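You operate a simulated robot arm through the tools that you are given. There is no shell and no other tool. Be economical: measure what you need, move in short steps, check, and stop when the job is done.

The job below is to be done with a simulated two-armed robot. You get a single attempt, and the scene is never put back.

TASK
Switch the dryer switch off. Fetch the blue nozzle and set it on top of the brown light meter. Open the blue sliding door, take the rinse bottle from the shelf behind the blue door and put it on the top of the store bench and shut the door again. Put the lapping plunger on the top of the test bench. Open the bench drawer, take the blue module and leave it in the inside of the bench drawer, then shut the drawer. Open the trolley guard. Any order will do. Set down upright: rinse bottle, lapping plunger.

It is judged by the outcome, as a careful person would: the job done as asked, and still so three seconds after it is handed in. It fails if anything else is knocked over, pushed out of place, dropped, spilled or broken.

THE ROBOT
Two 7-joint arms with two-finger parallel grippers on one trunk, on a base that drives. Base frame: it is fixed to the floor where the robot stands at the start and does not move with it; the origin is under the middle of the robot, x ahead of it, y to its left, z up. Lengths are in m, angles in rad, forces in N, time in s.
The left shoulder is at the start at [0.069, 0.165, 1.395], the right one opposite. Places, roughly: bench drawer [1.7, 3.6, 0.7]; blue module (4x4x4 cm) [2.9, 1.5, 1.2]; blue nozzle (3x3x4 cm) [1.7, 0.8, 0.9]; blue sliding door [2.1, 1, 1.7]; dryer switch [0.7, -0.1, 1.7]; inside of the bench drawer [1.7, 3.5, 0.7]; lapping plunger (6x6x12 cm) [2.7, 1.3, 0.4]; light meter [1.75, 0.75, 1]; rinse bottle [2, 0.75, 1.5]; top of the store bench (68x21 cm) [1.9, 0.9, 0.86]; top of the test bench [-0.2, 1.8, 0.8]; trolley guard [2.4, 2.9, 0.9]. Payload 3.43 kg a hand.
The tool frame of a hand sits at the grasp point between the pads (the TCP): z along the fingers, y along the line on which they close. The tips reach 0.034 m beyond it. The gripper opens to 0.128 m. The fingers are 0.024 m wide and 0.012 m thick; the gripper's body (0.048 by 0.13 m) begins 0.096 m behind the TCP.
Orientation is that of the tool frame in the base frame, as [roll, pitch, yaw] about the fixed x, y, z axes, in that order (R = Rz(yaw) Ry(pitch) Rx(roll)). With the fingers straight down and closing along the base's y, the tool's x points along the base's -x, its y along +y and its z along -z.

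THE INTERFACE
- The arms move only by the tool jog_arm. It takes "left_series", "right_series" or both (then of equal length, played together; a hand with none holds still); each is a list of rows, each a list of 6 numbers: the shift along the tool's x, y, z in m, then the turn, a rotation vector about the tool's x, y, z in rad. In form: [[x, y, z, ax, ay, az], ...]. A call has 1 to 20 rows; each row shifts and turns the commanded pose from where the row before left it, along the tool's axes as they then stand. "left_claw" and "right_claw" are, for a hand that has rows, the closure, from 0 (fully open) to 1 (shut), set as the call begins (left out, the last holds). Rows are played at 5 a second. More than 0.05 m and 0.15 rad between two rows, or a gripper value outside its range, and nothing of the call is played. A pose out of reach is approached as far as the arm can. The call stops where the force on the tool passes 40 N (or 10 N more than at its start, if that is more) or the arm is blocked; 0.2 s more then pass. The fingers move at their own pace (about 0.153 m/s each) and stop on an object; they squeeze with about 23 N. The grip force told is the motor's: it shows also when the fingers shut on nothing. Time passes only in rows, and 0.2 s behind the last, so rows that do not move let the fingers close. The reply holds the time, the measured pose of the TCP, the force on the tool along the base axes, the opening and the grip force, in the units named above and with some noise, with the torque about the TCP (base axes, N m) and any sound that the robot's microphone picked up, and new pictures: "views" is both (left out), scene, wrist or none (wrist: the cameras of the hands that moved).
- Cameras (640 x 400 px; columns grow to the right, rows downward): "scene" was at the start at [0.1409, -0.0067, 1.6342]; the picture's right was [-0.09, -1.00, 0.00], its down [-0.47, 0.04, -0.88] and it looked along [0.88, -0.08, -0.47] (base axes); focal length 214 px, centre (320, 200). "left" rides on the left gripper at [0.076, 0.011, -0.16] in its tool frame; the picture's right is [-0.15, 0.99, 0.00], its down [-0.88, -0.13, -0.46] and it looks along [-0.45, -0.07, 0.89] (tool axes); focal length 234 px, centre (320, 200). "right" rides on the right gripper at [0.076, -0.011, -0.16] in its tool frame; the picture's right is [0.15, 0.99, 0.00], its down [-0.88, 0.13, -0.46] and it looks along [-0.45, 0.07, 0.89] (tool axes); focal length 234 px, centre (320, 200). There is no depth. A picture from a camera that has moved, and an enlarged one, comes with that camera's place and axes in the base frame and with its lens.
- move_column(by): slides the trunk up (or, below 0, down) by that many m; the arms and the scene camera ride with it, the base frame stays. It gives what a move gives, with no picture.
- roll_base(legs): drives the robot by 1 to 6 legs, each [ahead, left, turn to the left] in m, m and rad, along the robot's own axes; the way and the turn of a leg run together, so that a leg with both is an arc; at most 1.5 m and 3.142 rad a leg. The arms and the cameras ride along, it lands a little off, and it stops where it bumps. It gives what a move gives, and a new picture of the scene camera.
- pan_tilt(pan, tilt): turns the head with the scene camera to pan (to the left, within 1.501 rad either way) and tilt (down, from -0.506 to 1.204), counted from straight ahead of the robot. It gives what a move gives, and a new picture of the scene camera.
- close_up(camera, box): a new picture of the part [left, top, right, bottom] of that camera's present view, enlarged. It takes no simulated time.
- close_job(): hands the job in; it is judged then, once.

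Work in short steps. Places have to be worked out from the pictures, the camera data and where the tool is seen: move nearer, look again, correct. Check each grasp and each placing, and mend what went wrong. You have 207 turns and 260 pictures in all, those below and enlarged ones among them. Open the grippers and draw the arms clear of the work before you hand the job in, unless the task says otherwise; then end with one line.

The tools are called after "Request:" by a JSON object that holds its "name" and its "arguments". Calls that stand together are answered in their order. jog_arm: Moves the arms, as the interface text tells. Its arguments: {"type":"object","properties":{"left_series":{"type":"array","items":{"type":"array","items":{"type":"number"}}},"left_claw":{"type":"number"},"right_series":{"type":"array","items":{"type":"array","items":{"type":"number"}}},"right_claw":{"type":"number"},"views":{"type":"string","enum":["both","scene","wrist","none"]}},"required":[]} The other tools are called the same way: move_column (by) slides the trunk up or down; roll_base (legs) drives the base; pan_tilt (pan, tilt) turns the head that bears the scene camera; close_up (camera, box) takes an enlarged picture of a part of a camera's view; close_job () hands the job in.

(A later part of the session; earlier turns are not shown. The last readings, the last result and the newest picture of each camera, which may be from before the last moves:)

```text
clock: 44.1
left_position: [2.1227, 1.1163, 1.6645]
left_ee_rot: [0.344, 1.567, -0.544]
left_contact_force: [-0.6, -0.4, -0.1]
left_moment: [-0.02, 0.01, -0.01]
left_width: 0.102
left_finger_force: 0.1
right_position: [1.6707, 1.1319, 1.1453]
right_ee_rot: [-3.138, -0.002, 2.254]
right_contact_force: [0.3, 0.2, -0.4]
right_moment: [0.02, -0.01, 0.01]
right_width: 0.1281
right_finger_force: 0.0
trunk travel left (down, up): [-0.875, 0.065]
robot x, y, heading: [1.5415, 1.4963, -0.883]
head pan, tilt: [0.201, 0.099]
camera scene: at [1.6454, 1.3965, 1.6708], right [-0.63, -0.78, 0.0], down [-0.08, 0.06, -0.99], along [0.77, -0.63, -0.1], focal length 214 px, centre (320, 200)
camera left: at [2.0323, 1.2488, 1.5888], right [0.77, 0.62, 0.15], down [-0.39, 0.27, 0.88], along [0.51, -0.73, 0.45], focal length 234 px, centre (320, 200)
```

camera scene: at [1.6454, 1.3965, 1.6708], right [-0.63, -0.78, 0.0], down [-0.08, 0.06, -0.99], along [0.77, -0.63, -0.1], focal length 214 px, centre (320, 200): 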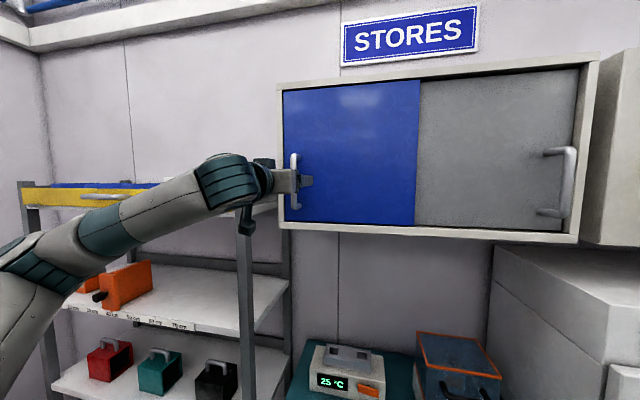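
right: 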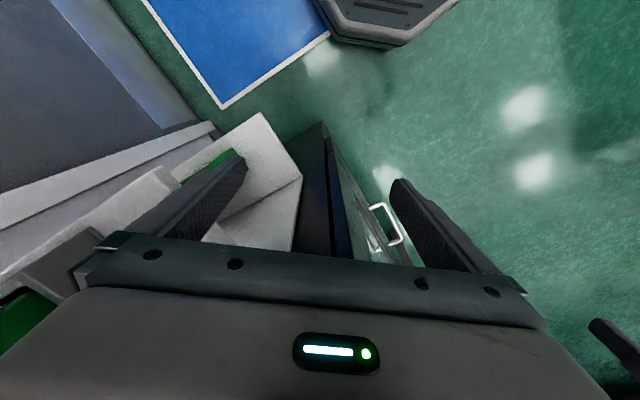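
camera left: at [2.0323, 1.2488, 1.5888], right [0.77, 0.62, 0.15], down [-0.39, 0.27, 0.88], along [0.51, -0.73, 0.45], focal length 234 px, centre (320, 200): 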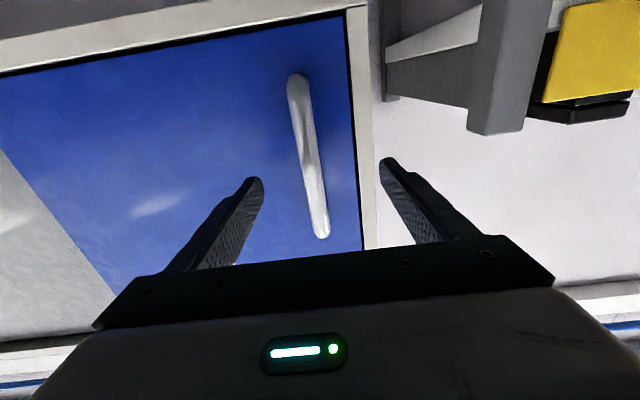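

Handle ~0.085 m ahead. Advance 0.07, then close on it.

Request:
{"name": "jog_arm", "arguments": {"left_series": [[0, -0.008, 0.035, 0, 0, 0], [0, 0, 0.035, 0, 0, 0]], "views": "none"}}

Request:
{"name": "jog_arm", "arguments": {"left_series": [[0, 0, 0, 0, 0, 0], [0, 0, 0, 0, 0, 0], [0, 0, 0, 0, 0, 0], [0, 0, 0, 0, 0, 0]], "left_claw": 1, "views": "wrist"}}

```text
clock: 44.6
left_position: [2.1477, 1.0775, 1.6668]
left_ee_rot: [0.054, 1.568, -0.833]
left_contact_force: [-1.5, 1.3, 1.0]
left_moment: [0.03, 0.01, 0.01]
left_width: 0.1026
left_finger_force: 0.0
right_position: [1.6671, 1.1377, 1.147]
right_ee_rot: [-3.14, 0.0, 2.258]
right_contact_force: [-0.2, 1.0, -0.1]
right_moment: [-0.02, -0.03, 0.01]
right_width: 0.128
right_finger_force: 0.0
trunk travel left (down, up): [-0.875, 0.065]
robot x, y, heading: [1.5447, 1.4949, -0.886]
head pan, tilt: [0.201, 0.099]
stopped in row 2 (left hand): the force on the tool passed its limit at 104 N (the readings are from after the stop); the commanded pose is now the measured one
```

```text
clock: 45.6
left_position: [2.1457, 1.0735, 1.663]
left_ee_rot: [1.775, 1.569, 0.888]
left_contact_force: [-7.1, 6.0, -6.0]
left_moment: [0.13, 0.18, -0.12]
left_width: 0.0178
left_finger_force: 45.5
right_position: [1.6688, 1.1338, 1.1465]
right_ee_rot: [-3.14, -0.001, 2.256]
right_contact_force: [0.0, -0.2, -0.2]
right_moment: [-0.03, 0.02, -0.02]
right_width: 0.128
right_finger_force: 0.1
trunk travel left (down, up): [-0.875, 0.065]
robot x, y, heading: [1.5389, 1.4911, -0.881]
head pan, tilt: [0.201, 0.099]
camera left: at [2.0561, 1.2055, 1.5886], right [0.77, 0.62, 0.15], down [-0.39, 0.27, 0.88], along [0.51, -0.73, 0.45], focal length 234 px, centre (320, 200)
```

left: 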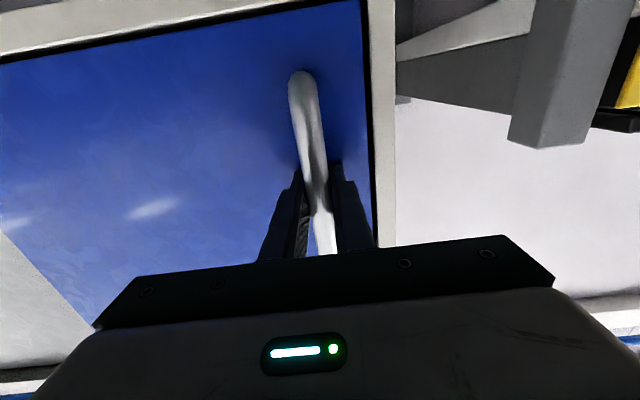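

Handle gripped (18 mm). I slide right in steps.

Request:
{"name": "jog_arm", "arguments": {"left_series": [[0, -0.01, -0.003, 0, 0, 0], [0, -0.03, 0, 0, 0, 0], [0, -0.03, 0, 0, 0, 0], [0, -0.03, 0, 0, 0, 0]], "views": "scene"}}

```text
clock: 46.6
left_position: [2.0696, 1.0116, 1.6645]
left_ee_rot: [0.143, 1.568, -0.742]
left_contact_force: [2.4, -1.6, 5.1]
left_moment: [-0.15, -0.12, -0.32]
left_width: 0.0178
left_finger_force: 45.3
right_position: [1.6685, 1.133, 1.1458]
right_ee_rot: [-3.139, -0.004, 2.259]
right_contact_force: [-0.7, -0.2, 0.1]
right_moment: [-0.02, 0.0, -0.01]
right_width: 0.1278
right_finger_force: 0.0
trunk travel left (down, up): [-0.875, 0.065]
robot x, y, heading: [1.5391, 1.4937, -0.88]
head pan, tilt: [0.201, 0.099]
camera scene: at [1.6442, 1.397, 1.6709], right [-0.63, -0.78, 0.0], down [-0.08, 0.06, -1.0], along [0.77, -0.63, -0.1], focal length 214 px, centre (320, 200)
```

scene: 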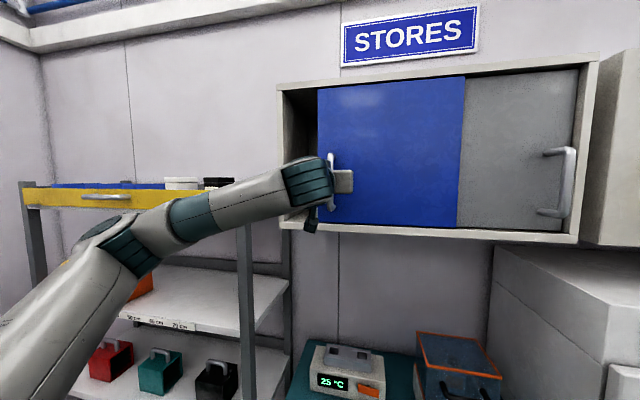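

The door slides freely. 0.15 more, then check clearance to the grey handle.

Request:
{"name": "jog_arm", "arguments": {"left_series": [[0, -0.03, 0, 0, 0, 0], [0, -0.03, 0, 0, 0, 0], [0, -0.03, 0, 0, 0, 0], [0, -0.03, 0, 0, 0, 0], [0, -0.02, 0, 0, 0, 0]], "views": "scene"}}

```text
clock: 47.8
left_position: [1.9585, 0.9224, 1.6637]
left_ee_rot: [1.984, 1.569, 1.098]
left_contact_force: [-1.8, 0.3, 0.7]
left_moment: [0.16, 0.4, 0.32]
left_width: 0.0175
left_finger_force: 45.6
right_position: [1.6696, 1.1325, 1.1444]
right_ee_rot: [-3.139, -0.003, 2.255]
right_contact_force: [-0.3, -1.0, 0.0]
right_moment: [-0.01, -0.02, 0.01]
right_width: 0.128
right_finger_force: 0.0
trunk travel left (down, up): [-0.875, 0.065]
robot x, y, heading: [1.5404, 1.4942, -0.883]
head pan, tilt: [0.201, 0.099]
camera scene: at [1.6438, 1.3967, 1.6708], right [-0.63, -0.78, 0.0], down [-0.08, 0.06, -1.0], along [0.77, -0.63, -0.1], focal length 214 px, centre (320, 200)
```

scene: 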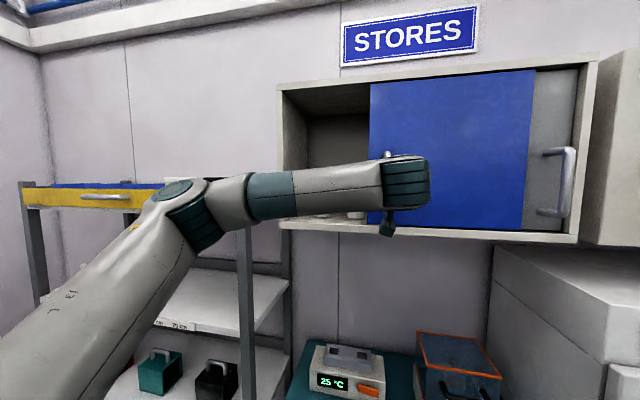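

Another 0.02, then release, back off and look inside.

Request:
{"name": "jog_arm", "arguments": {"left_series": [[0, -0.01, 0, 0, 0, 0], [0, -0.01, 0, 0, 0, 0]], "views": "none"}}

Request:
{"name": "jog_arm", "arguments": {"left_series": [[0, 0, 0, 0, 0, 0], [0, 0, 0, 0, 0, 0], [0, 0, -0.05, 0, 0, 0], [0, 0, -0.05, 0, 0, 0], [0.02, 0, -0.04, 0, 0, 0], [0.04, 0, 0, 0, 0, 0], [0.04, 0, 0, 0, 0, 0], [0.04, 0, 0, 0, 0, 0]], "left_claw": 0.2, "views": "both"}}

Request:
{"name": "close_up", "arguments": {"camera": "scene", "box": [260, 80, 420, 240]}}

```text
clock: 48.4
left_position: [1.9436, 0.9098, 1.6639]
left_ee_rot: [0.256, 1.569, -0.63]
left_contact_force: [0.9, 0.8, 0.9]
left_moment: [-0.11, 0.08, 0.31]
left_width: 0.0175
left_finger_force: 44.9
right_position: [1.6674, 1.1337, 1.145]
right_ee_rot: [-3.14, -0.004, 2.255]
right_contact_force: [-0.2, -0.9, -0.4]
right_moment: [-0.02, -0.01, -0.01]
right_width: 0.128
right_finger_force: 0.0
trunk travel left (down, up): [-0.875, 0.065]
robot x, y, heading: [1.5458, 1.4936, -0.882]
head pan, tilt: [0.201, 0.099]
```

```text
clock: 50.2
left_position: [1.8571, 1.017, 1.5229]
left_ee_rot: [0.029, 1.57, -0.857]
left_contact_force: [0.6, -0.2, -0.3]
left_moment: [0.02, 0.01, 0.01]
left_width: 0.1024
left_finger_force: 0.2
right_position: [1.6703, 1.1325, 1.1453]
right_ee_rot: [-3.138, -0.003, 2.257]
right_contact_force: [0.3, -0.7, 1.0]
right_moment: [-0.03, 0.01, 0.0]
right_width: 0.1282
right_finger_force: 0.1
trunk travel left (down, up): [-0.875, 0.065]
robot x, y, heading: [1.5396, 1.4921, -0.881]
head pan, tilt: [0.201, 0.099]
camera scene: at [1.6449, 1.3961, 1.6708], right [-0.63, -0.78, 0.0], down [-0.08, 0.06, -0.99], along [0.77, -0.63, -0.1], focal length 214 px, centre (320, 200)
camera left: at [1.7658, 1.1498, 1.4474], right [0.77, 0.62, 0.15], down [-0.39, 0.27, 0.88], along [0.51, -0.73, 0.45], focal length 234 px, centre (320, 200)
```

scene: 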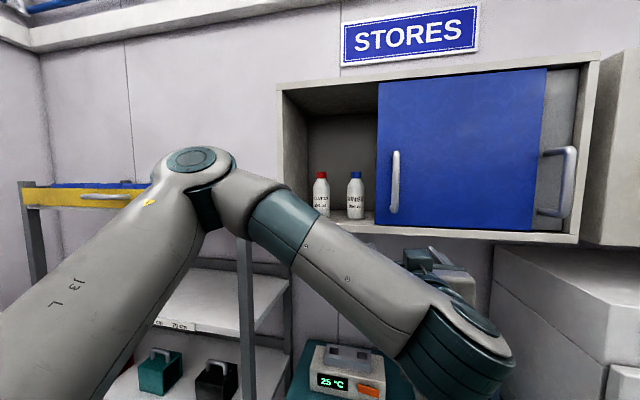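
left: 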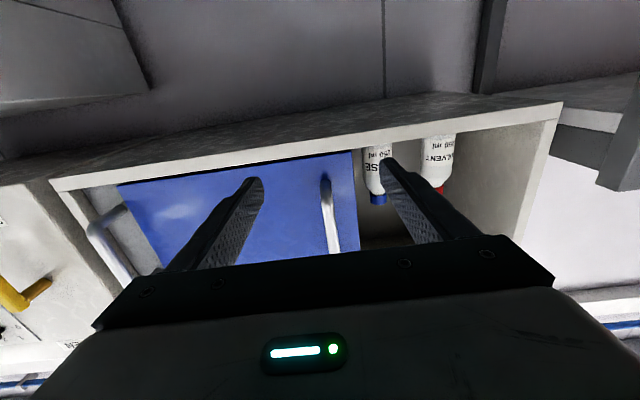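

```text
2.50 times, centred on (340, 160) of scene
camera zoom: at [1.6449, 1.3961, 1.6708], right [-0.63, -0.78, 0.0], down [-0.08, 0.06, -0.99], along [0.77, -0.63, -0.1], focal length 536 px, centre (270, 300)
```

zoom: 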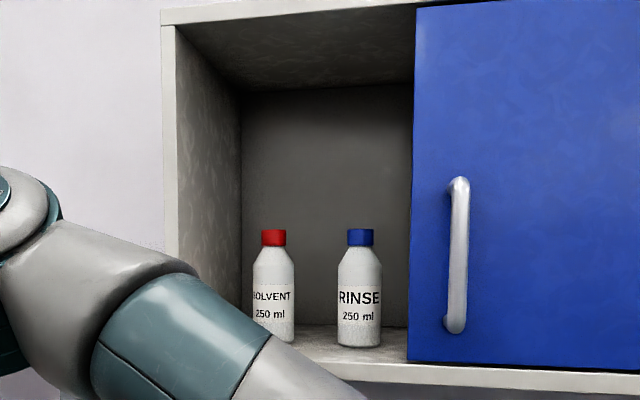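

RINSE has the blue cap, at about [2.106, 0.868], body z 1.54–1.65. I bring the left hand in front of it at z≈1.60.

Request:
{"name": "jog_arm", "arguments": {"left_series": [[-0.026, 0.034, 0, 0, 0, 0], [-0.026, 0.034, 0, 0, 0, 0], [-0.026, 0.034, 0, 0, 0, 0]], "left_claw": 0.33, "views": "both"}}

```text
clock: 51.0
left_position: [1.9386, 1.0872, 1.6014]
left_ee_rot: [-2.388, 1.57, 3.007]
left_contact_force: [-1.6, 0.0, -0.6]
left_moment: [0.02, -0.02, -0.01]
left_width: 0.086
left_finger_force: 0.0
right_position: [1.6703, 1.1347, 1.1459]
right_ee_rot: [-3.138, -0.003, 2.255]
right_contact_force: [1.1, 0.5, 0.2]
right_moment: [-0.01, 0.03, -0.03]
right_width: 0.128
right_finger_force: 0.1
trunk travel left (down, up): [-0.875, 0.065]
robot x, y, heading: [1.5409, 1.4944, -0.879]
head pan, tilt: [0.201, 0.099]
camera scene: at [1.6471, 1.3989, 1.6707], right [-0.63, -0.78, 0.0], down [-0.08, 0.06, -0.99], along [0.77, -0.63, -0.1], focal length 214 px, centre (320, 200)
camera left: at [1.8471, 1.2188, 1.5262], right [0.77, 0.62, 0.15], down [-0.39, 0.27, 0.88], along [0.51, -0.73, 0.45], focal length 234 px, centre (320, 200)
```

scene: 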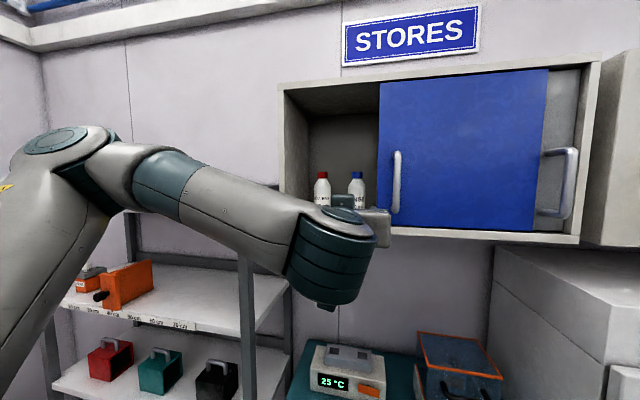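
left: 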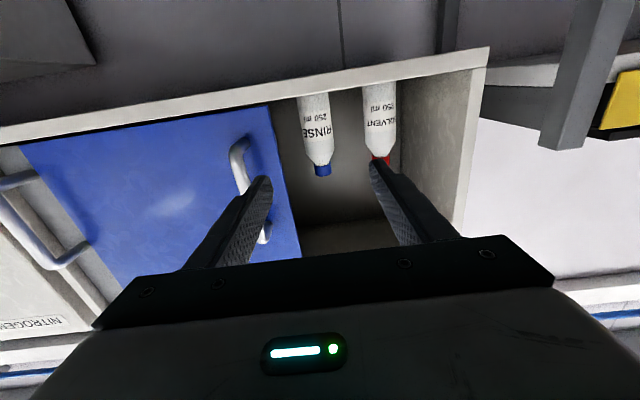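

Well aligned (lateral -5 mm). Advance 0.20 and check.

Request:
{"name": "jog_arm", "arguments": {"left_series": [[0, -0.004, 0.05, 0, 0, 0], [0, 0, 0.05, 0, 0, 0], [0, 0, 0.05, 0, 0, 0], [0, 0, 0.05, 0, 0, 0]], "views": "both"}}

```text
refused: row 1 steps farther than a row can; nothing moved
```

Row limit; split it.

Request:
{"name": "jog_arm", "arguments": {"left_series": [[0, -0.004, 0.04, 0, 0, 0], [0, 0, 0.04, 0, 0, 0], [0, 0, 0.04, 0, 0, 0], [0, 0, 0.04, 0, 0, 0], [0, 0, 0.04, 0, 0, 0]], "views": "both"}}

```text
clock: 52.2
left_position: [2.0461, 0.9382, 1.6014]
left_ee_rot: [-3.013, 1.571, 2.368]
left_contact_force: [-0.1, 1.2, 0.6]
left_moment: [0.02, 0.02, 0.0]
left_width: 0.0859
left_finger_force: 0.0
right_position: [1.669, 1.1347, 1.1466]
right_ee_rot: [-3.137, -0.002, 2.257]
right_contact_force: [0.0, 0.2, 0.0]
right_moment: [-0.01, -0.08, -0.02]
right_width: 0.1281
right_finger_force: 0.1
trunk travel left (down, up): [-0.875, 0.065]
robot x, y, heading: [1.538, 1.4939, -0.883]
head pan, tilt: [0.201, 0.099]
stopped in row 5 (left hand): the force on the tool passed its limit at 68 N (the readings are from after the stop); the commanded pose is now the measured one
camera scene: at [1.6439, 1.4002, 1.6711], right [-0.63, -0.78, 0.0], down [-0.08, 0.06, -1.0], along [0.77, -0.63, -0.1], focal length 214 px, centre (320, 200)
camera left: at [1.9567, 1.0707, 1.5261], right [0.78, 0.61, 0.15], down [-0.39, 0.28, 0.88], along [0.5, -0.74, 0.45], focal length 234 px, centre (320, 200)
```

scene: 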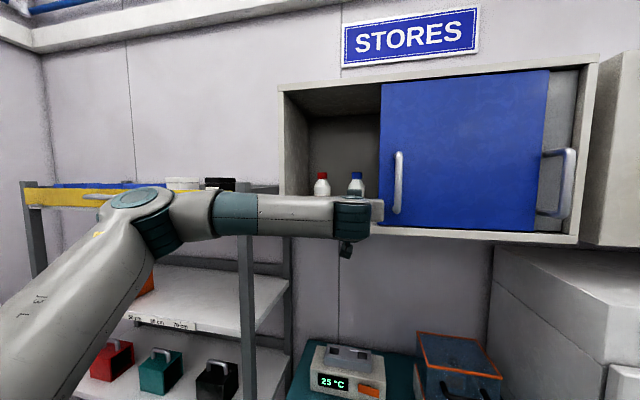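
left: 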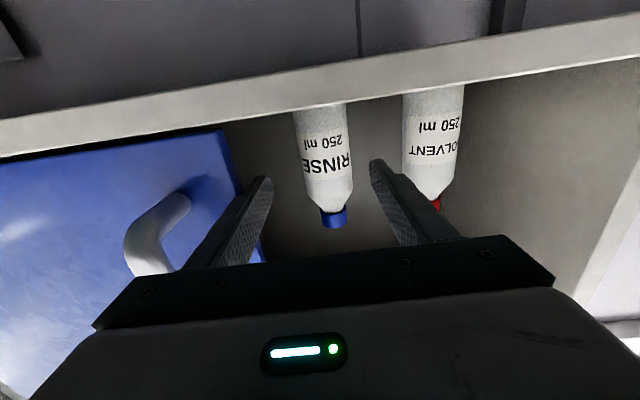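

Stopped by a contact; I look closely at what the hand touches.

Request:
{"name": "close_up", "arguments": {"camera": "left", "box": [180, 80, 460, 255]}}

Request:
{"name": "close_up", "arguments": {"camera": "scene", "box": [260, 150, 420, 250]}}

```text
2.29 times, centred on (320, 168) of left
camera zoom: at [1.9567, 1.0707, 1.5261], right [0.78, 0.61, 0.15], down [-0.39, 0.28, 0.88], along [0.5, -0.74, 0.45], focal length 535 px, centre (320, 274)
```

zoom: 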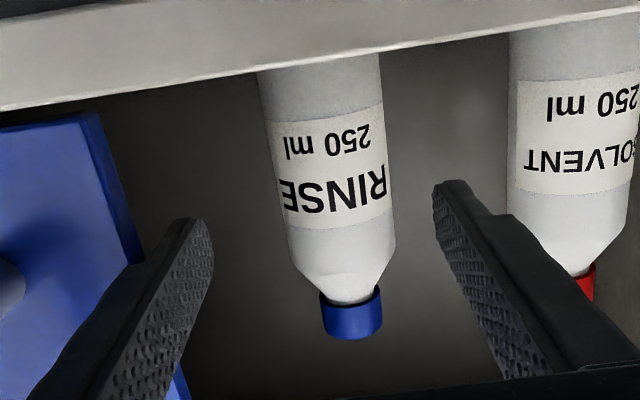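

```text
4.00 times, centred on (340, 200) of scene
camera zoom: at [1.6439, 1.4002, 1.6711], right [-0.63, -0.78, 0.0], down [-0.08, 0.06, -1.0], along [0.77, -0.63, -0.1], focal length 858 px, centre (240, 200)
```

zoom: 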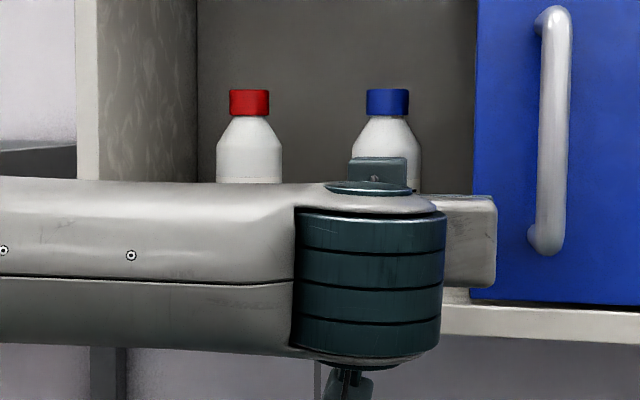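

Left finger grazed the blue door's edge. I back 3 cm, shift 8 mm left, narrow the opening and go in again.

Request:
{"name": "jog_arm", "arguments": {"left_series": [[0, 0, -0.03, 0, 0, 0], [0, 0.009, 0, 0, 0, 0], [0, 0, 0.03, 0, 0, 0], [0, 0, 0.03, 0, 0, 0], [0, 0, 0.03, 0, 0, 0]], "left_claw": 0.42, "views": "wrist"}}

```text
clock: 53.4
left_position: [2.0939, 0.8938, 1.6009]
left_ee_rot: [2.251, 1.57, 1.35]
left_contact_force: [0.7, 0.0, -0.1]
left_moment: [0.0, -0.01, 0.0]
left_width: 0.0742
left_finger_force: 0.0
right_position: [1.6701, 1.1335, 1.1456]
right_ee_rot: [-3.138, -0.003, 2.254]
right_contact_force: [0.0, 0.3, 0.3]
right_moment: [0.02, 0.03, -0.01]
right_width: 0.1279
right_finger_force: 0.1
trunk travel left (down, up): [-0.875, 0.065]
robot x, y, heading: [1.5394, 1.4939, -0.883]
head pan, tilt: [0.201, 0.099]
camera left: at [2.0043, 1.0267, 1.5265], right [0.78, 0.61, 0.15], down [-0.39, 0.28, 0.88], along [0.5, -0.74, 0.45], focal length 234 px, centre (320, 200)
```

left: 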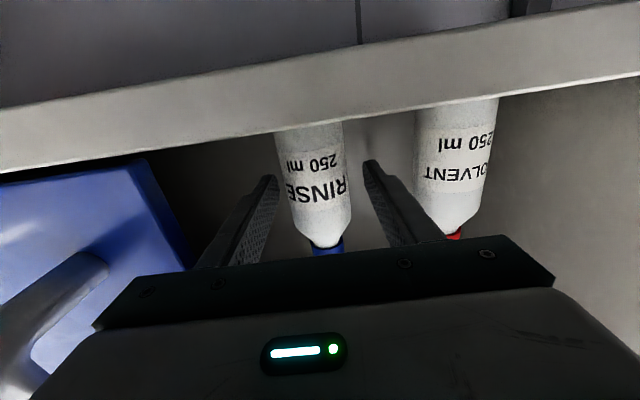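

Fingers straddle the bottle. 3 cm more, then close.

Request:
{"name": "jog_arm", "arguments": {"left_series": [[0, -0.002, 0.015, 0, 0, 0], [0, -0.001, 0.015, 0, 0, 0]], "views": "wrist"}}

Request:
{"name": "jog_arm", "arguments": {"left_series": [[0, 0, 0, 0, 0, 0], [0, 0, 0, 0, 0, 0], [0, 0, 0, 0, 0, 0]], "left_claw": 1, "views": "both"}}

```text
clock: 54.0
left_position: [2.1056, 0.8723, 1.6039]
left_ee_rot: [0.344, 1.569, -0.556]
left_contact_force: [0.5, 0.8, 0.6]
left_moment: [0.1, 0.08, -0.03]
left_width: 0.0743
left_finger_force: 0.0
right_position: [1.6676, 1.1349, 1.1465]
right_ee_rot: [-3.14, 0.0, 2.255]
right_contact_force: [-0.8, 0.7, 0.1]
right_moment: [-0.03, 0.0, -0.01]
right_width: 0.128
right_finger_force: 0.0
trunk travel left (down, up): [-0.875, 0.065]
robot x, y, heading: [1.5402, 1.4961, -0.885]
head pan, tilt: [0.201, 0.099]
camera left: at [2.0163, 1.0043, 1.5273], right [0.77, 0.62, 0.15], down [-0.39, 0.28, 0.88], along [0.5, -0.74, 0.45], focal length 234 px, centre (320, 200)
```

left: 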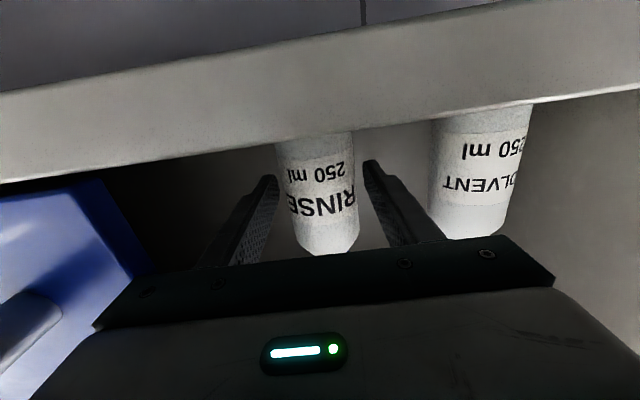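

```text
clock: 54.8
left_position: [2.1086, 0.8679, 1.5998]
left_ee_rot: [2.415, 1.569, 1.515]
left_contact_force: [0.2, 0.7, 2.5]
left_moment: [-0.1, 0.03, -0.02]
left_width: 0.0552
left_finger_force: 22.5
right_position: [1.6696, 1.1337, 1.1453]
right_ee_rot: [-3.14, -0.004, 2.254]
right_contact_force: [-0.5, -0.6, -1.3]
right_moment: [0.01, 0.02, 0.0]
right_width: 0.1282
right_finger_force: 0.0
trunk travel left (down, up): [-0.875, 0.065]
robot x, y, heading: [1.538, 1.4932, -0.88]
head pan, tilt: [0.201, 0.099]
camera scene: at [1.6451, 1.3977, 1.6708], right [-0.63, -0.78, 0.0], down [-0.08, 0.06, -1.0], along [0.77, -0.63, -0.1], focal length 214 px, centre (320, 200)
camera left: at [2.019, 1.0016, 1.5247], right [0.78, 0.61, 0.15], down [-0.39, 0.27, 0.88], along [0.5, -0.74, 0.45], focal length 234 px, centre (320, 200)
```

scene: 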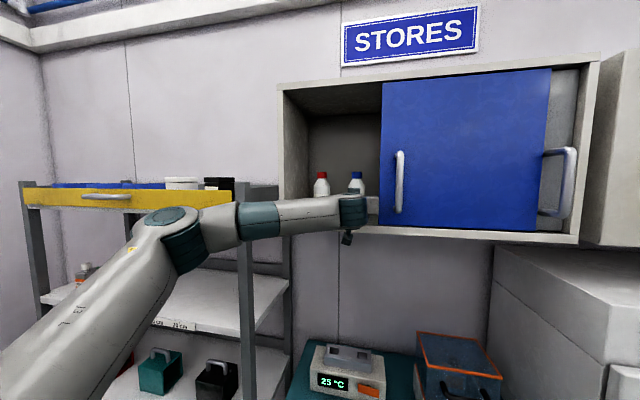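
left: 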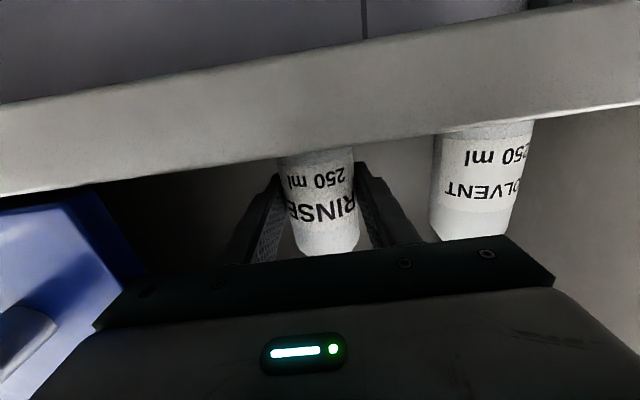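

Bottle gripped (55 mm). Lift 2.5 cm and withdraw.

Request:
{"name": "jog_arm", "arguments": {"left_series": [[-0.012, 0, 0, 0, 0, 0], [-0.013, 0, 0, 0, 0, 0], [0, 0.004, -0.04, 0, 0, 0], [0, 0, -0.04, 0, 0, 0], [0, 0, -0.04, 0, 0, 0], [0, 0, -0.04, 0, 0, 0], [0, 0, -0.04, 0, 0, 0], [0, 0, -0.04, 0, 0, 0], [0, 0, -0.03, 0, 0, 0]], "views": "both"}}

```text
clock: 56.8
left_position: [1.941, 1.0842, 1.6235]
left_ee_rot: [1.76, 1.568, 0.857]
left_contact_force: [0.9, 1.2, -1.5]
left_moment: [0.07, -0.02, 0.03]
left_width: 0.0552
left_finger_force: 23.0
right_position: [1.6693, 1.1323, 1.1452]
right_ee_rot: [-3.141, -0.002, 2.255]
right_contact_force: [-0.1, -0.6, 0.1]
right_moment: [-0.01, -0.02, -0.01]
right_width: 0.1279
right_finger_force: 0.0
trunk travel left (down, up): [-0.875, 0.065]
robot x, y, heading: [1.5411, 1.4945, -0.886]
head pan, tilt: [0.201, 0.099]
camera scene: at [1.6442, 1.3978, 1.6709], right [-0.63, -0.78, 0.0], down [-0.08, 0.06, -1.0], along [0.77, -0.63, -0.1], focal length 214 px, centre (320, 200)
camera left: at [1.8505, 1.2168, 1.5491], right [0.78, 0.61, 0.15], down [-0.39, 0.28, 0.88], along [0.5, -0.74, 0.45], focal length 234 px, centre (320, 200)
```

scene: 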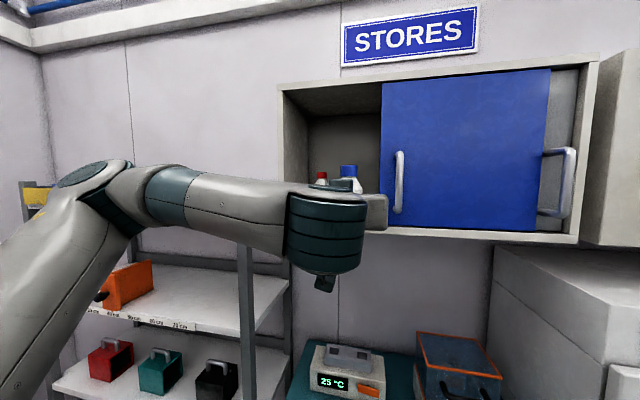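
left: 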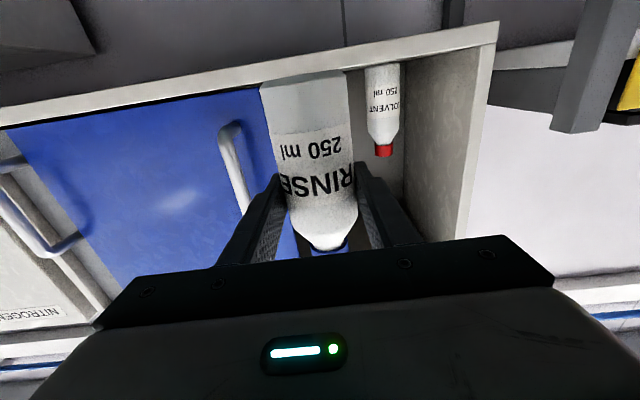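

Rinse bottle is out. Back off 0.25, lower the trunk 0.66 m, and look at the bench before placing.

Request:
{"name": "roll_base", "arguments": {"legs": [[-0.25, 0, 0]]}}

Request:
{"name": "move_column", "arguments": {"by": -0.62}}

Request:
{"name": "pan_tilt", "arguments": {"pan": 0.0, "tilt": 0.2}}

```text
clock: 58.7
left_position: [1.7829, 1.2751, 1.6219]
left_ee_rot: [2.793, 1.566, 1.891]
left_contact_force: [0.8, 0.7, -2.8]
left_moment: [0.05, -0.09, 0.01]
left_width: 0.0551
left_finger_force: 22.9
right_position: [1.5123, 1.3258, 1.1445]
right_ee_rot: [-3.139, -0.007, 2.258]
right_contact_force: [0.5, 0.5, 0.3]
right_moment: [0.04, -0.01, -0.02]
right_width: 0.1279
right_finger_force: 0.0
trunk travel left (down, up): [-0.875, 0.065]
robot x, y, heading: [1.3817, 1.6919, -0.886]
head pan, tilt: [0.201, 0.099]
camera scene: at [1.4872, 1.5896, 1.6704], right [-0.63, -0.78, 0.0], down [-0.08, 0.06, -0.99], along [0.77, -0.63, -0.1], focal length 214 px, centre (320, 200)
```

scene: 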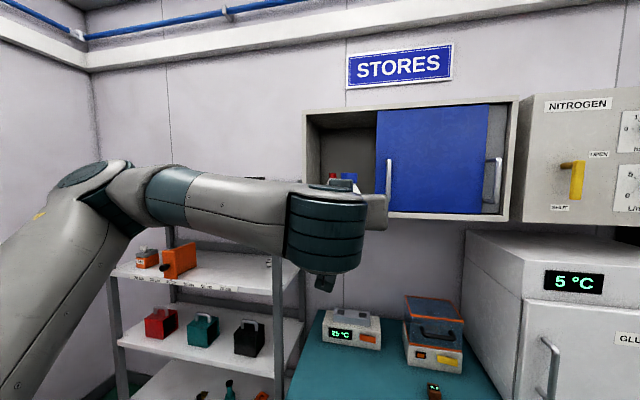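

```text
refused: -0.62 is not a number from -0.4 to 0.4
```

```text
clock: 59.4
left_position: [1.7809, 1.2779, 1.6234]
left_ee_rot: [2.434, 1.57, 1.534]
left_contact_force: [-1.0, 0.6, -2.7]
left_moment: [0.02, 0.03, 0.02]
left_width: 0.055
left_finger_force: 23.0
right_position: [1.5106, 1.3295, 1.1458]
right_ee_rot: [-3.137, -0.005, 2.257]
right_contact_force: [0.0, 0.6, 0.5]
right_moment: [0.02, 0.01, -0.01]
right_width: 0.1281
right_finger_force: 0.0
trunk travel left (down, up): [-0.875, 0.065]
robot x, y, heading: [1.3809, 1.6865, -0.882]
head pan, tilt: [0.0, 0.201]
camera scene: at [1.4728, 1.5785, 1.6615], right [-0.77, -0.64, 0.0], down [-0.13, 0.15, -0.98], along [0.62, -0.76, -0.2], focal length 214 px, centre (320, 200)
```

scene: 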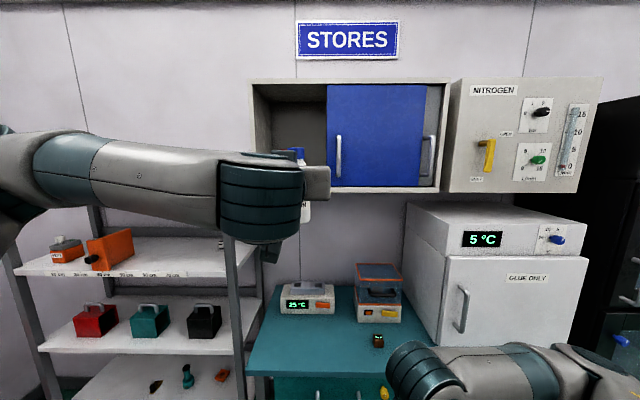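

Request:
{"name": "move_column", "arguments": {"by": -0.4}}

Request:
{"name": "move_column", "arguments": {"by": -0.2}}

Request:
{"name": "pan_tilt", "arguments": {"pan": 0.0, "tilt": 0.15}}

```text
clock: 63.2
left_position: [1.7825, 1.2776, 1.2226]
left_ee_rot: [2.552, 1.568, 1.652]
left_contact_force: [1.0, -0.5, -3.4]
left_moment: [-0.03, 0.02, 0.05]
left_width: 0.0551
left_finger_force: 23.0
right_position: [1.5115, 1.3271, 0.7445]
right_ee_rot: [-3.139, -0.003, 2.256]
right_contact_force: [-0.3, 0.6, -0.5]
right_moment: [0.0, -0.01, 0.02]
right_width: 0.1281
right_finger_force: 0.1
trunk travel left (down, up): [-0.475, 0.465]
robot x, y, heading: [1.3836, 1.6875, -0.883]
head pan, tilt: [0.0, 0.201]
```

```text
clock: 65.4
left_position: [1.7808, 1.2782, 1.0241]
left_ee_rot: [2.542, 1.568, 1.641]
left_contact_force: [0.5, -0.3, -2.9]
left_moment: [0.02, 0.03, 0.0]
left_width: 0.0551
left_finger_force: 23.2
right_position: [1.5098, 1.3291, 0.5456]
right_ee_rot: [-3.14, -0.004, 2.258]
right_contact_force: [0.8, -1.1, 0.3]
right_moment: [0.01, 0.0, 0.04]
right_width: 0.1278
right_finger_force: 0.0
trunk travel left (down, up): [-0.275, 0.665]
robot x, y, heading: [1.375, 1.6891, -0.878]
head pan, tilt: [0.0, 0.201]
```

```text
clock: 66.0
left_position: [1.7816, 1.2779, 1.023]
left_ee_rot: [2.576, 1.566, 1.676]
left_contact_force: [-0.3, 0.0, -2.7]
left_moment: [0.04, 0.0, 0.03]
left_width: 0.0552
left_finger_force: 22.9
right_position: [1.5107, 1.3266, 0.5449]
right_ee_rot: [-3.139, -0.005, 2.257]
right_contact_force: [0.0, 0.0, 0.5]
right_moment: [0.03, 0.02, -0.01]
right_width: 0.1278
right_finger_force: 0.0
trunk travel left (down, up): [-0.275, 0.665]
robot x, y, heading: [1.3795, 1.6885, -0.88]
head pan, tilt: [0.0, 0.15]
camera scene: at [1.4728, 1.5783, 1.066], right [-0.77, -0.64, 0.0], down [-0.1, 0.12, -0.99], along [0.63, -0.76, -0.15], focal length 214 px, centre (320, 200)
```

scene: 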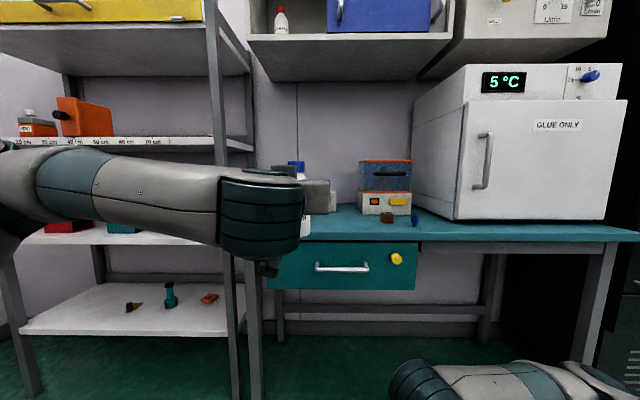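

Bench clear in front. Drive ahead 0.2, move left hand right 6 cm and forward above the free spot.

Request:
{"name": "roll_base", "arguments": {"legs": [[0.2, 0, 0]]}}

Request:
{"name": "jog_arm", "arguments": {"left_series": [[0, -0.03, 0.03, 0, 0, 0], [0, -0.03, 0.03, 0, 0, 0], [0, 0, 0.04, 0, 0, 0], [0, 0, 0.04, 0, 0, 0]], "views": "both"}}

```text
clock: 67.6
left_position: [1.9097, 1.1225, 1.0234]
left_ee_rot: [2.678, 1.567, 1.78]
left_contact_force: [-0.2, -0.2, -1.4]
left_moment: [0.02, -0.03, -0.01]
left_width: 0.055
left_finger_force: 23.0
right_position: [1.6396, 1.1705, 0.5444]
right_ee_rot: [-3.139, -0.007, 2.258]
right_contact_force: [-0.4, -0.3, 0.2]
right_moment: [-0.01, 0.02, 0.01]
right_width: 0.1281
right_finger_force: 0.0
trunk travel left (down, up): [-0.275, 0.665]
robot x, y, heading: [1.5075, 1.5305, -0.878]
head pan, tilt: [0.0, 0.15]
camera scene: at [1.6017, 1.4218, 1.0659], right [-0.77, -0.64, 0.0], down [-0.1, 0.12, -0.99], along [0.63, -0.76, -0.15], focal length 214 px, centre (320, 200)
```

scene: 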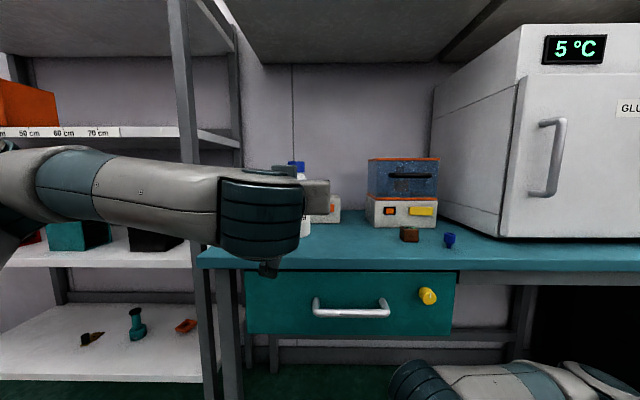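

```text
clock: 68.6
left_position: [1.9482, 0.9753, 1.021]
left_ee_rot: [2.521, 1.568, 1.619]
left_contact_force: [0.4, 0.2, -2.5]
left_moment: [0.0, -0.03, 0.01]
left_width: 0.055
left_finger_force: 23.6
right_position: [1.6399, 1.1717, 0.5456]
right_ee_rot: [-3.138, -0.006, 2.258]
right_contact_force: [1.1, 0.6, 0.6]
right_moment: [-0.02, -0.04, -0.01]
right_width: 0.1277
right_finger_force: 0.1
trunk travel left (down, up): [-0.275, 0.665]
robot x, y, heading: [1.5124, 1.5312, -0.883]
head pan, tilt: [0.0, 0.15]
camera scene: at [1.6015, 1.422, 1.066], right [-0.77, -0.64, 0.0], down [-0.1, 0.12, -0.99], along [0.63, -0.76, -0.15], focal length 214 px, centre (320, 200)
camera left: at [1.8592, 1.1082, 0.9469], right [0.77, 0.61, 0.15], down [-0.39, 0.27, 0.88], along [0.5, -0.74, 0.45], focal length 234 px, centre (320, 200)
```

scene: 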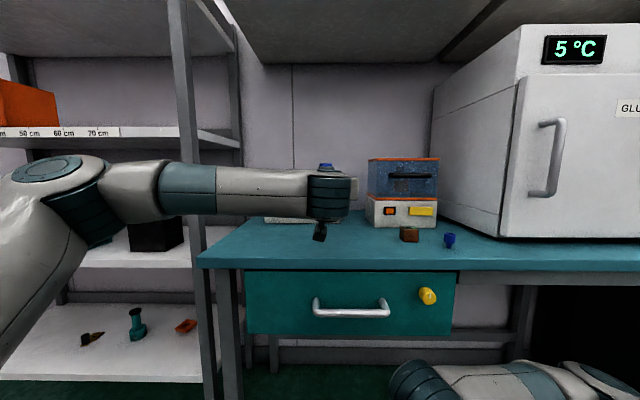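
left: 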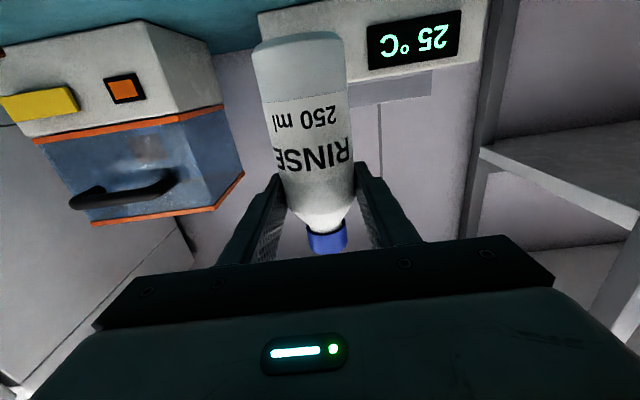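

Over the free area, w margin fine. Descend with the arm in small steps.

Request:
{"name": "jog_arm", "arguments": {"left_series": [[0.03, 0, 0, 0, 0, 0], [0.03, 0, 0, 0, 0, 0], [0.01, 0, 0, 0, 0, 0]], "views": "both"}}

```text
clock: 69.4
left_position: [1.9494, 0.9763, 0.9576]
left_ee_rot: [-0.162, 1.563, -1.06]
left_contact_force: [4.9, -3.4, 17.7]
left_moment: [0.15, -0.53, 0.05]
left_width: 0.0552
left_finger_force: 22.8
right_position: [1.6387, 1.1727, 0.5464]
right_ee_rot: [-3.14, -0.002, 2.257]
right_contact_force: [-0.8, 0.4, -0.6]
right_moment: [-0.03, 0.01, 0.01]
right_width: 0.128
right_finger_force: 0.2
trunk travel left (down, up): [-0.275, 0.665]
robot x, y, heading: [1.5118, 1.534, -0.883]
head pan, tilt: [0.0, 0.15]
camera scene: at [1.6005, 1.4232, 1.0668], right [-0.77, -0.64, 0.0], down [-0.09, 0.11, -0.99], along [0.63, -0.76, -0.15], focal length 214 px, centre (320, 200)
camera left: at [1.86, 1.1091, 0.8812], right [0.77, 0.62, 0.15], down [-0.39, 0.28, 0.88], along [0.5, -0.74, 0.46], focal length 234 px, centre (320, 200)
```

scene: 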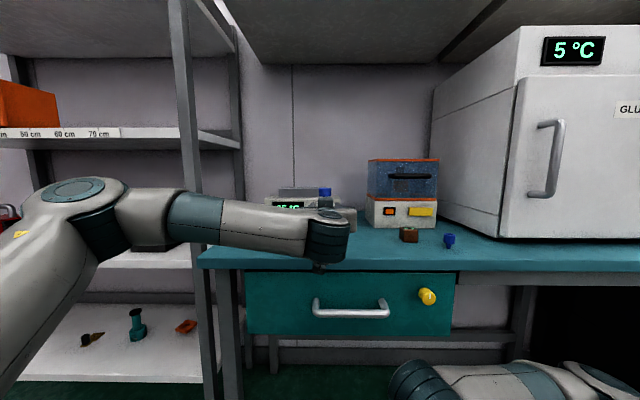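
left: 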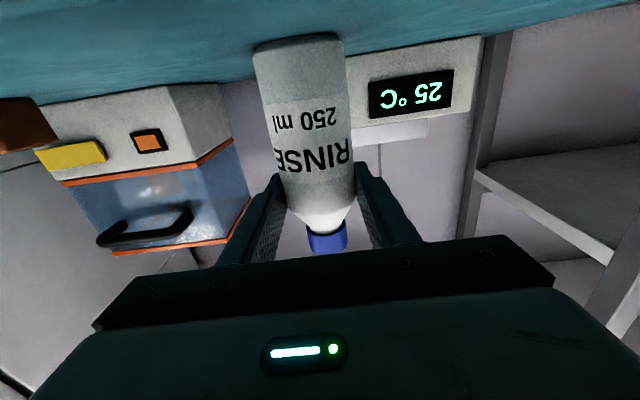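

Base has met the bench (z≈0.862, 18 N). Ease 3 mm up, open, and withdraw straight back.

Request:
{"name": "jog_arm", "arguments": {"left_series": [[-0.004, 0, 0, 0, 0, 0], [0, 0, 0, 0, 0, 0]], "views": "none"}}

Request:
{"name": "jog_arm", "arguments": {"left_series": [[0, 0, 0, 0, 0, 0], [0, 0, 0, 0, 0, 0], [0, 0, -0.02, 0, 0, 0], [0, 0, -0.04, 0, 0, 0], [0, 0, -0.04, 0, 0, 0], [0, 0, -0.04, 0, 0, 0]], "left_claw": 0.4, "views": "both"}}

```text
clock: 70.0
left_position: [1.9497, 0.9756, 0.9568]
left_ee_rot: [2.621, 1.565, 1.719]
left_contact_force: [1.0, 0.6, 3.6]
left_moment: [-0.11, -0.04, 0.01]
left_width: 0.0547
left_finger_force: 22.3
right_position: [1.6391, 1.1729, 0.5464]
right_ee_rot: [-3.139, -0.005, 2.257]
right_contact_force: [-0.9, 0.2, 0.4]
right_moment: [0.01, 0.0, 0.02]
right_width: 0.1278
right_finger_force: 0.1
trunk travel left (down, up): [-0.275, 0.665]
robot x, y, heading: [1.5092, 1.5317, -0.883]
head pan, tilt: [0.0, 0.15]
```

```text
clock: 71.4
left_position: [1.8624, 1.0843, 0.9567]
left_ee_rot: [2.285, 1.567, 1.387]
left_contact_force: [-0.6, 0.2, -0.2]
left_moment: [-0.02, -0.02, -0.01]
left_width: 0.0768
left_finger_force: 0.0
right_position: [1.6382, 1.1724, 0.5457]
right_ee_rot: [-3.14, -0.004, 2.257]
right_contact_force: [0.6, 0.3, -0.1]
right_moment: [-0.01, -0.01, 0.0]
right_width: 0.1282
right_finger_force: 0.1
trunk travel left (down, up): [-0.275, 0.665]
robot x, y, heading: [1.5089, 1.5332, -0.879]
head pan, tilt: [0.0, 0.15]
camera scene: at [1.6007, 1.4226, 1.0662], right [-0.77, -0.64, 0.0], down [-0.09, 0.12, -0.99], along [0.63, -0.76, -0.15], focal length 214 px, centre (320, 200)
camera left: at [1.7732, 1.2187, 0.8816], right [0.77, 0.62, 0.15], down [-0.39, 0.27, 0.88], along [0.5, -0.74, 0.45], focal length 234 px, centre (320, 200)
```

scene: 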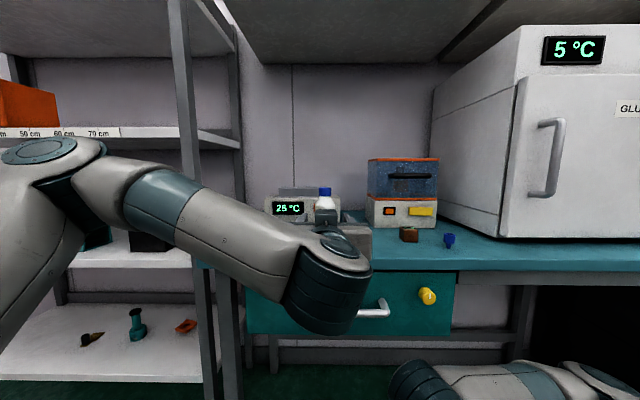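
left: 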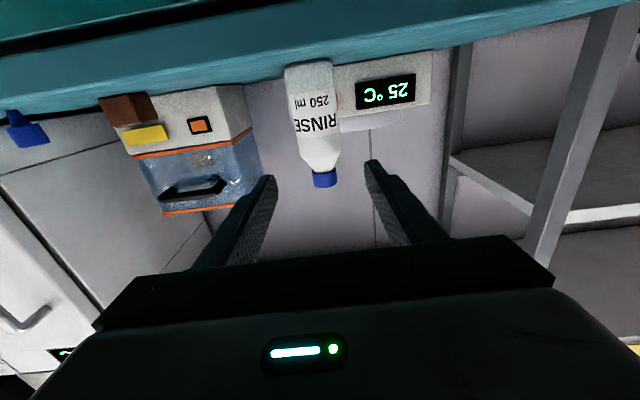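

Bottle stands upright on the bench. For the nozzle (≈[1.682, 0.801]) I use the left hand, horizontal: strafe right 0.31.

Request:
{"name": "roll_base", "arguments": {"legs": [[0, -0.31, 0]]}}

Request:
{"name": "jog_arm", "arguments": {"left_series": [[0.03, 0, 0, 0, 0, 0], [0.03, 0, 0, 0, 0, 0]], "left_claw": 0.5, "views": "both"}}

Request:
{"name": "close_up", "arguments": {"camera": "scene", "box": [240, 180, 400, 280]}}

```text
clock: 73.5
left_position: [1.6224, 0.8869, 0.9573]
left_ee_rot: [2.399, 1.566, 1.496]
left_contact_force: [0.2, -0.2, 0.1]
left_moment: [0.04, -0.01, 0.02]
left_width: 0.0769
left_finger_force: 0.0
right_position: [1.3985, 0.9762, 0.545]
right_ee_rot: [-3.14, -0.004, 2.252]
right_contact_force: [0.8, 0.5, 0.0]
right_moment: [0.02, -0.01, -0.02]
right_width: 0.1278
right_finger_force: 0.0
trunk travel left (down, up): [-0.275, 0.665]
robot x, y, heading: [1.2713, 1.3378, -0.886]
head pan, tilt: [0.0, 0.15]
camera scene: at [1.3612, 1.2258, 1.0661], right [-0.77, -0.63, 0.0], down [-0.09, 0.12, -0.99], along [0.62, -0.77, -0.15], focal length 214 px, centre (320, 200)
```

scene: 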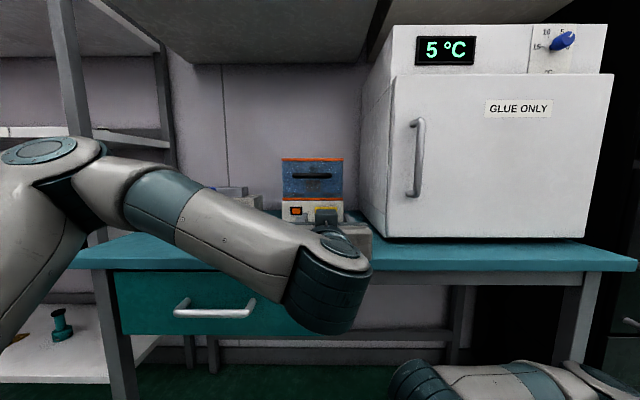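

```text
clock: 74.1
left_position: [1.6243, 0.8887, 0.8959]
left_ee_rot: [2.646, 1.571, 1.74]
left_contact_force: [-0.8, -0.1, 0.6]
left_moment: [0.02, -0.01, -0.02]
left_width: 0.0641
left_finger_force: 0.1
right_position: [1.3987, 0.9747, 0.5455]
right_ee_rot: [-3.139, -0.005, 2.251]
right_contact_force: [0.7, 0.0, -0.1]
right_moment: [-0.02, 0.02, 0.05]
right_width: 0.1281
right_finger_force: 0.1
trunk travel left (down, up): [-0.275, 0.665]
robot x, y, heading: [1.27, 1.3365, -0.886]
head pan, tilt: [0.0, 0.15]
camera scene: at [1.3617, 1.2259, 1.0661], right [-0.77, -0.63, 0.0], down [-0.09, 0.12, -0.99], along [0.62, -0.77, -0.15], focal length 214 px, centre (320, 200)
camera left: at [1.534, 1.0221, 0.8211], right [0.78, 0.61, 0.15], down [-0.38, 0.28, 0.88], along [0.5, -0.74, 0.45], focal length 234 px, centre (320, 200)
```

scene: 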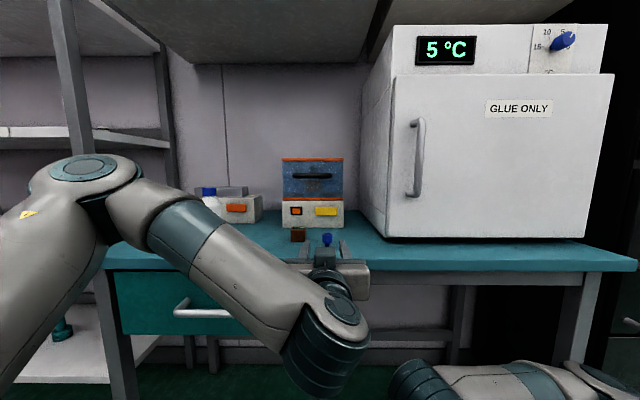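
left: 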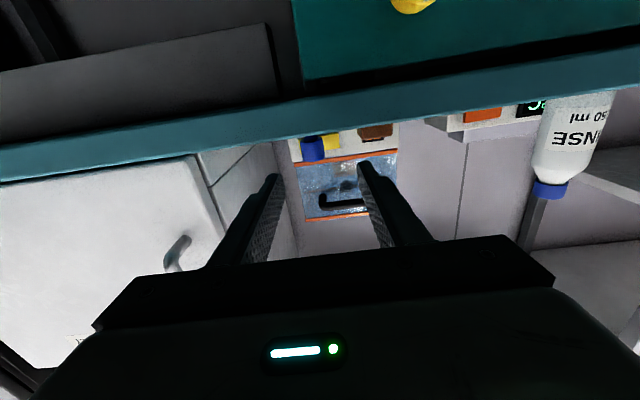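

```text
4.00 times, centred on (320, 230) of scene
camera zoom: at [1.3617, 1.2259, 1.0661], right [-0.77, -0.63, 0.0], down [-0.09, 0.12, -0.99], along [0.62, -0.77, -0.15], focal length 858 px, centre (320, 80)
```

zoom: 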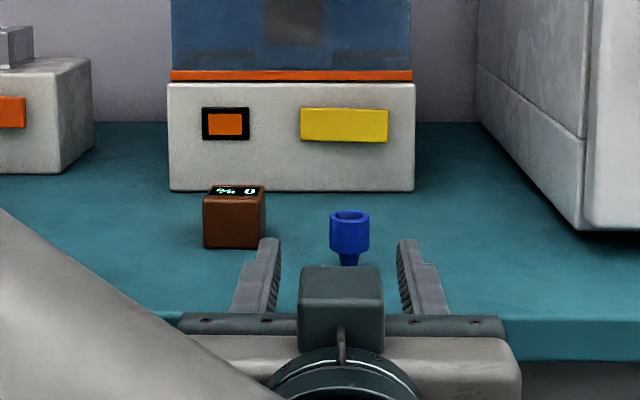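

Nozzle is 11 mm right and 0.11 m ahead; I grip its wide upper part at z≈0.89.

Request:
{"name": "jog_arm", "arguments": {"left_series": [[0.006, -0.011, 0.02, 0, 0, 0], [0, 0, 0.03, 0, 0, 0], [0, 0, 0.03, 0, 0, 0]], "views": "both"}}

Request:
{"name": "close_up", "arguments": {"camera": "scene", "box": [240, 180, 400, 280]}}

```text
clock: 74.9
left_position: [1.6646, 0.8188, 0.8884]
left_ee_rot: [2.519, 1.566, 1.617]
left_contact_force: [0.2, 0.5, -0.4]
left_moment: [0.0, 0.02, 0.0]
left_width: 0.064
left_finger_force: 0.0
right_position: [1.3982, 0.9756, 0.5451]
right_ee_rot: [-3.141, -0.003, 2.252]
right_contact_force: [-0.5, 0.4, -0.4]
right_moment: [0.04, 0.04, -0.02]
right_width: 0.1279
right_finger_force: 0.0
trunk travel left (down, up): [-0.275, 0.665]
robot x, y, heading: [1.2666, 1.3365, -0.887]
head pan, tilt: [0.0, 0.15]
camera scene: at [1.3618, 1.226, 1.066], right [-0.77, -0.63, 0.0], down [-0.09, 0.12, -0.99], along [0.62, -0.77, -0.15], focal length 214 px, centre (320, 200)
camera left: at [1.5748, 0.9522, 0.8136], right [0.78, 0.61, 0.15], down [-0.38, 0.27, 0.88], along [0.5, -0.74, 0.45], focal length 234 px, centre (320, 200)
```

scene: 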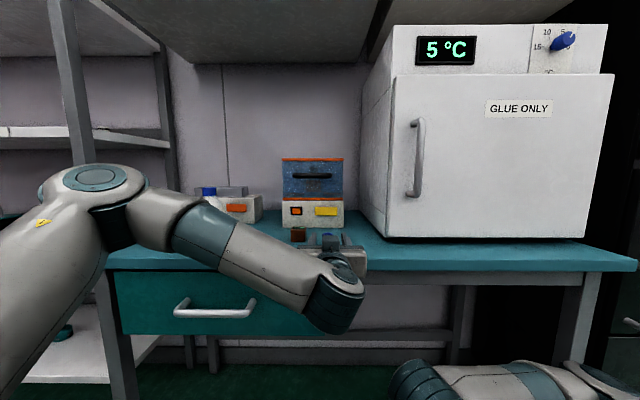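
left: 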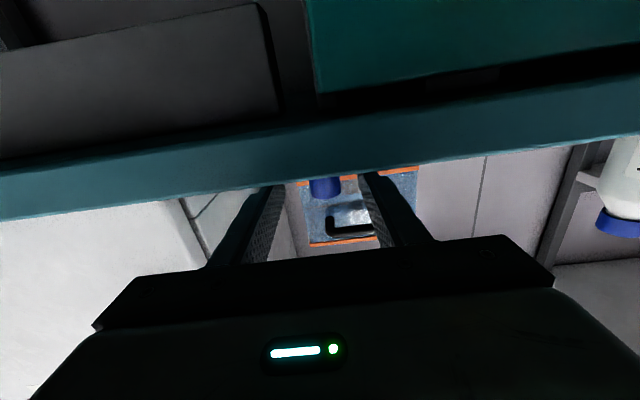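

```text
4.00 times, centred on (320, 230) of scene
camera zoom: at [1.3618, 1.226, 1.066], right [-0.77, -0.63, 0.0], down [-0.09, 0.12, -0.99], along [0.62, -0.77, -0.15], focal length 858 px, centre (320, 80)
```

zoom: 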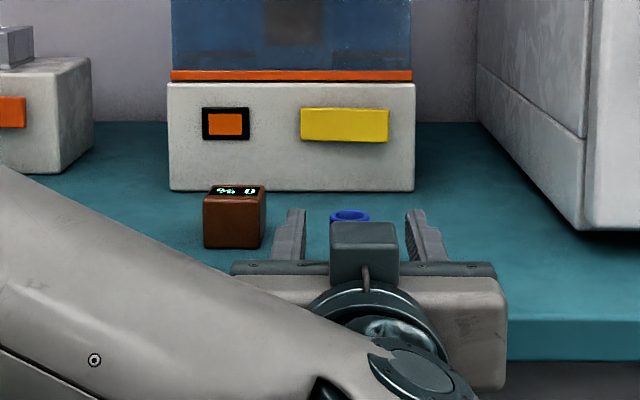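

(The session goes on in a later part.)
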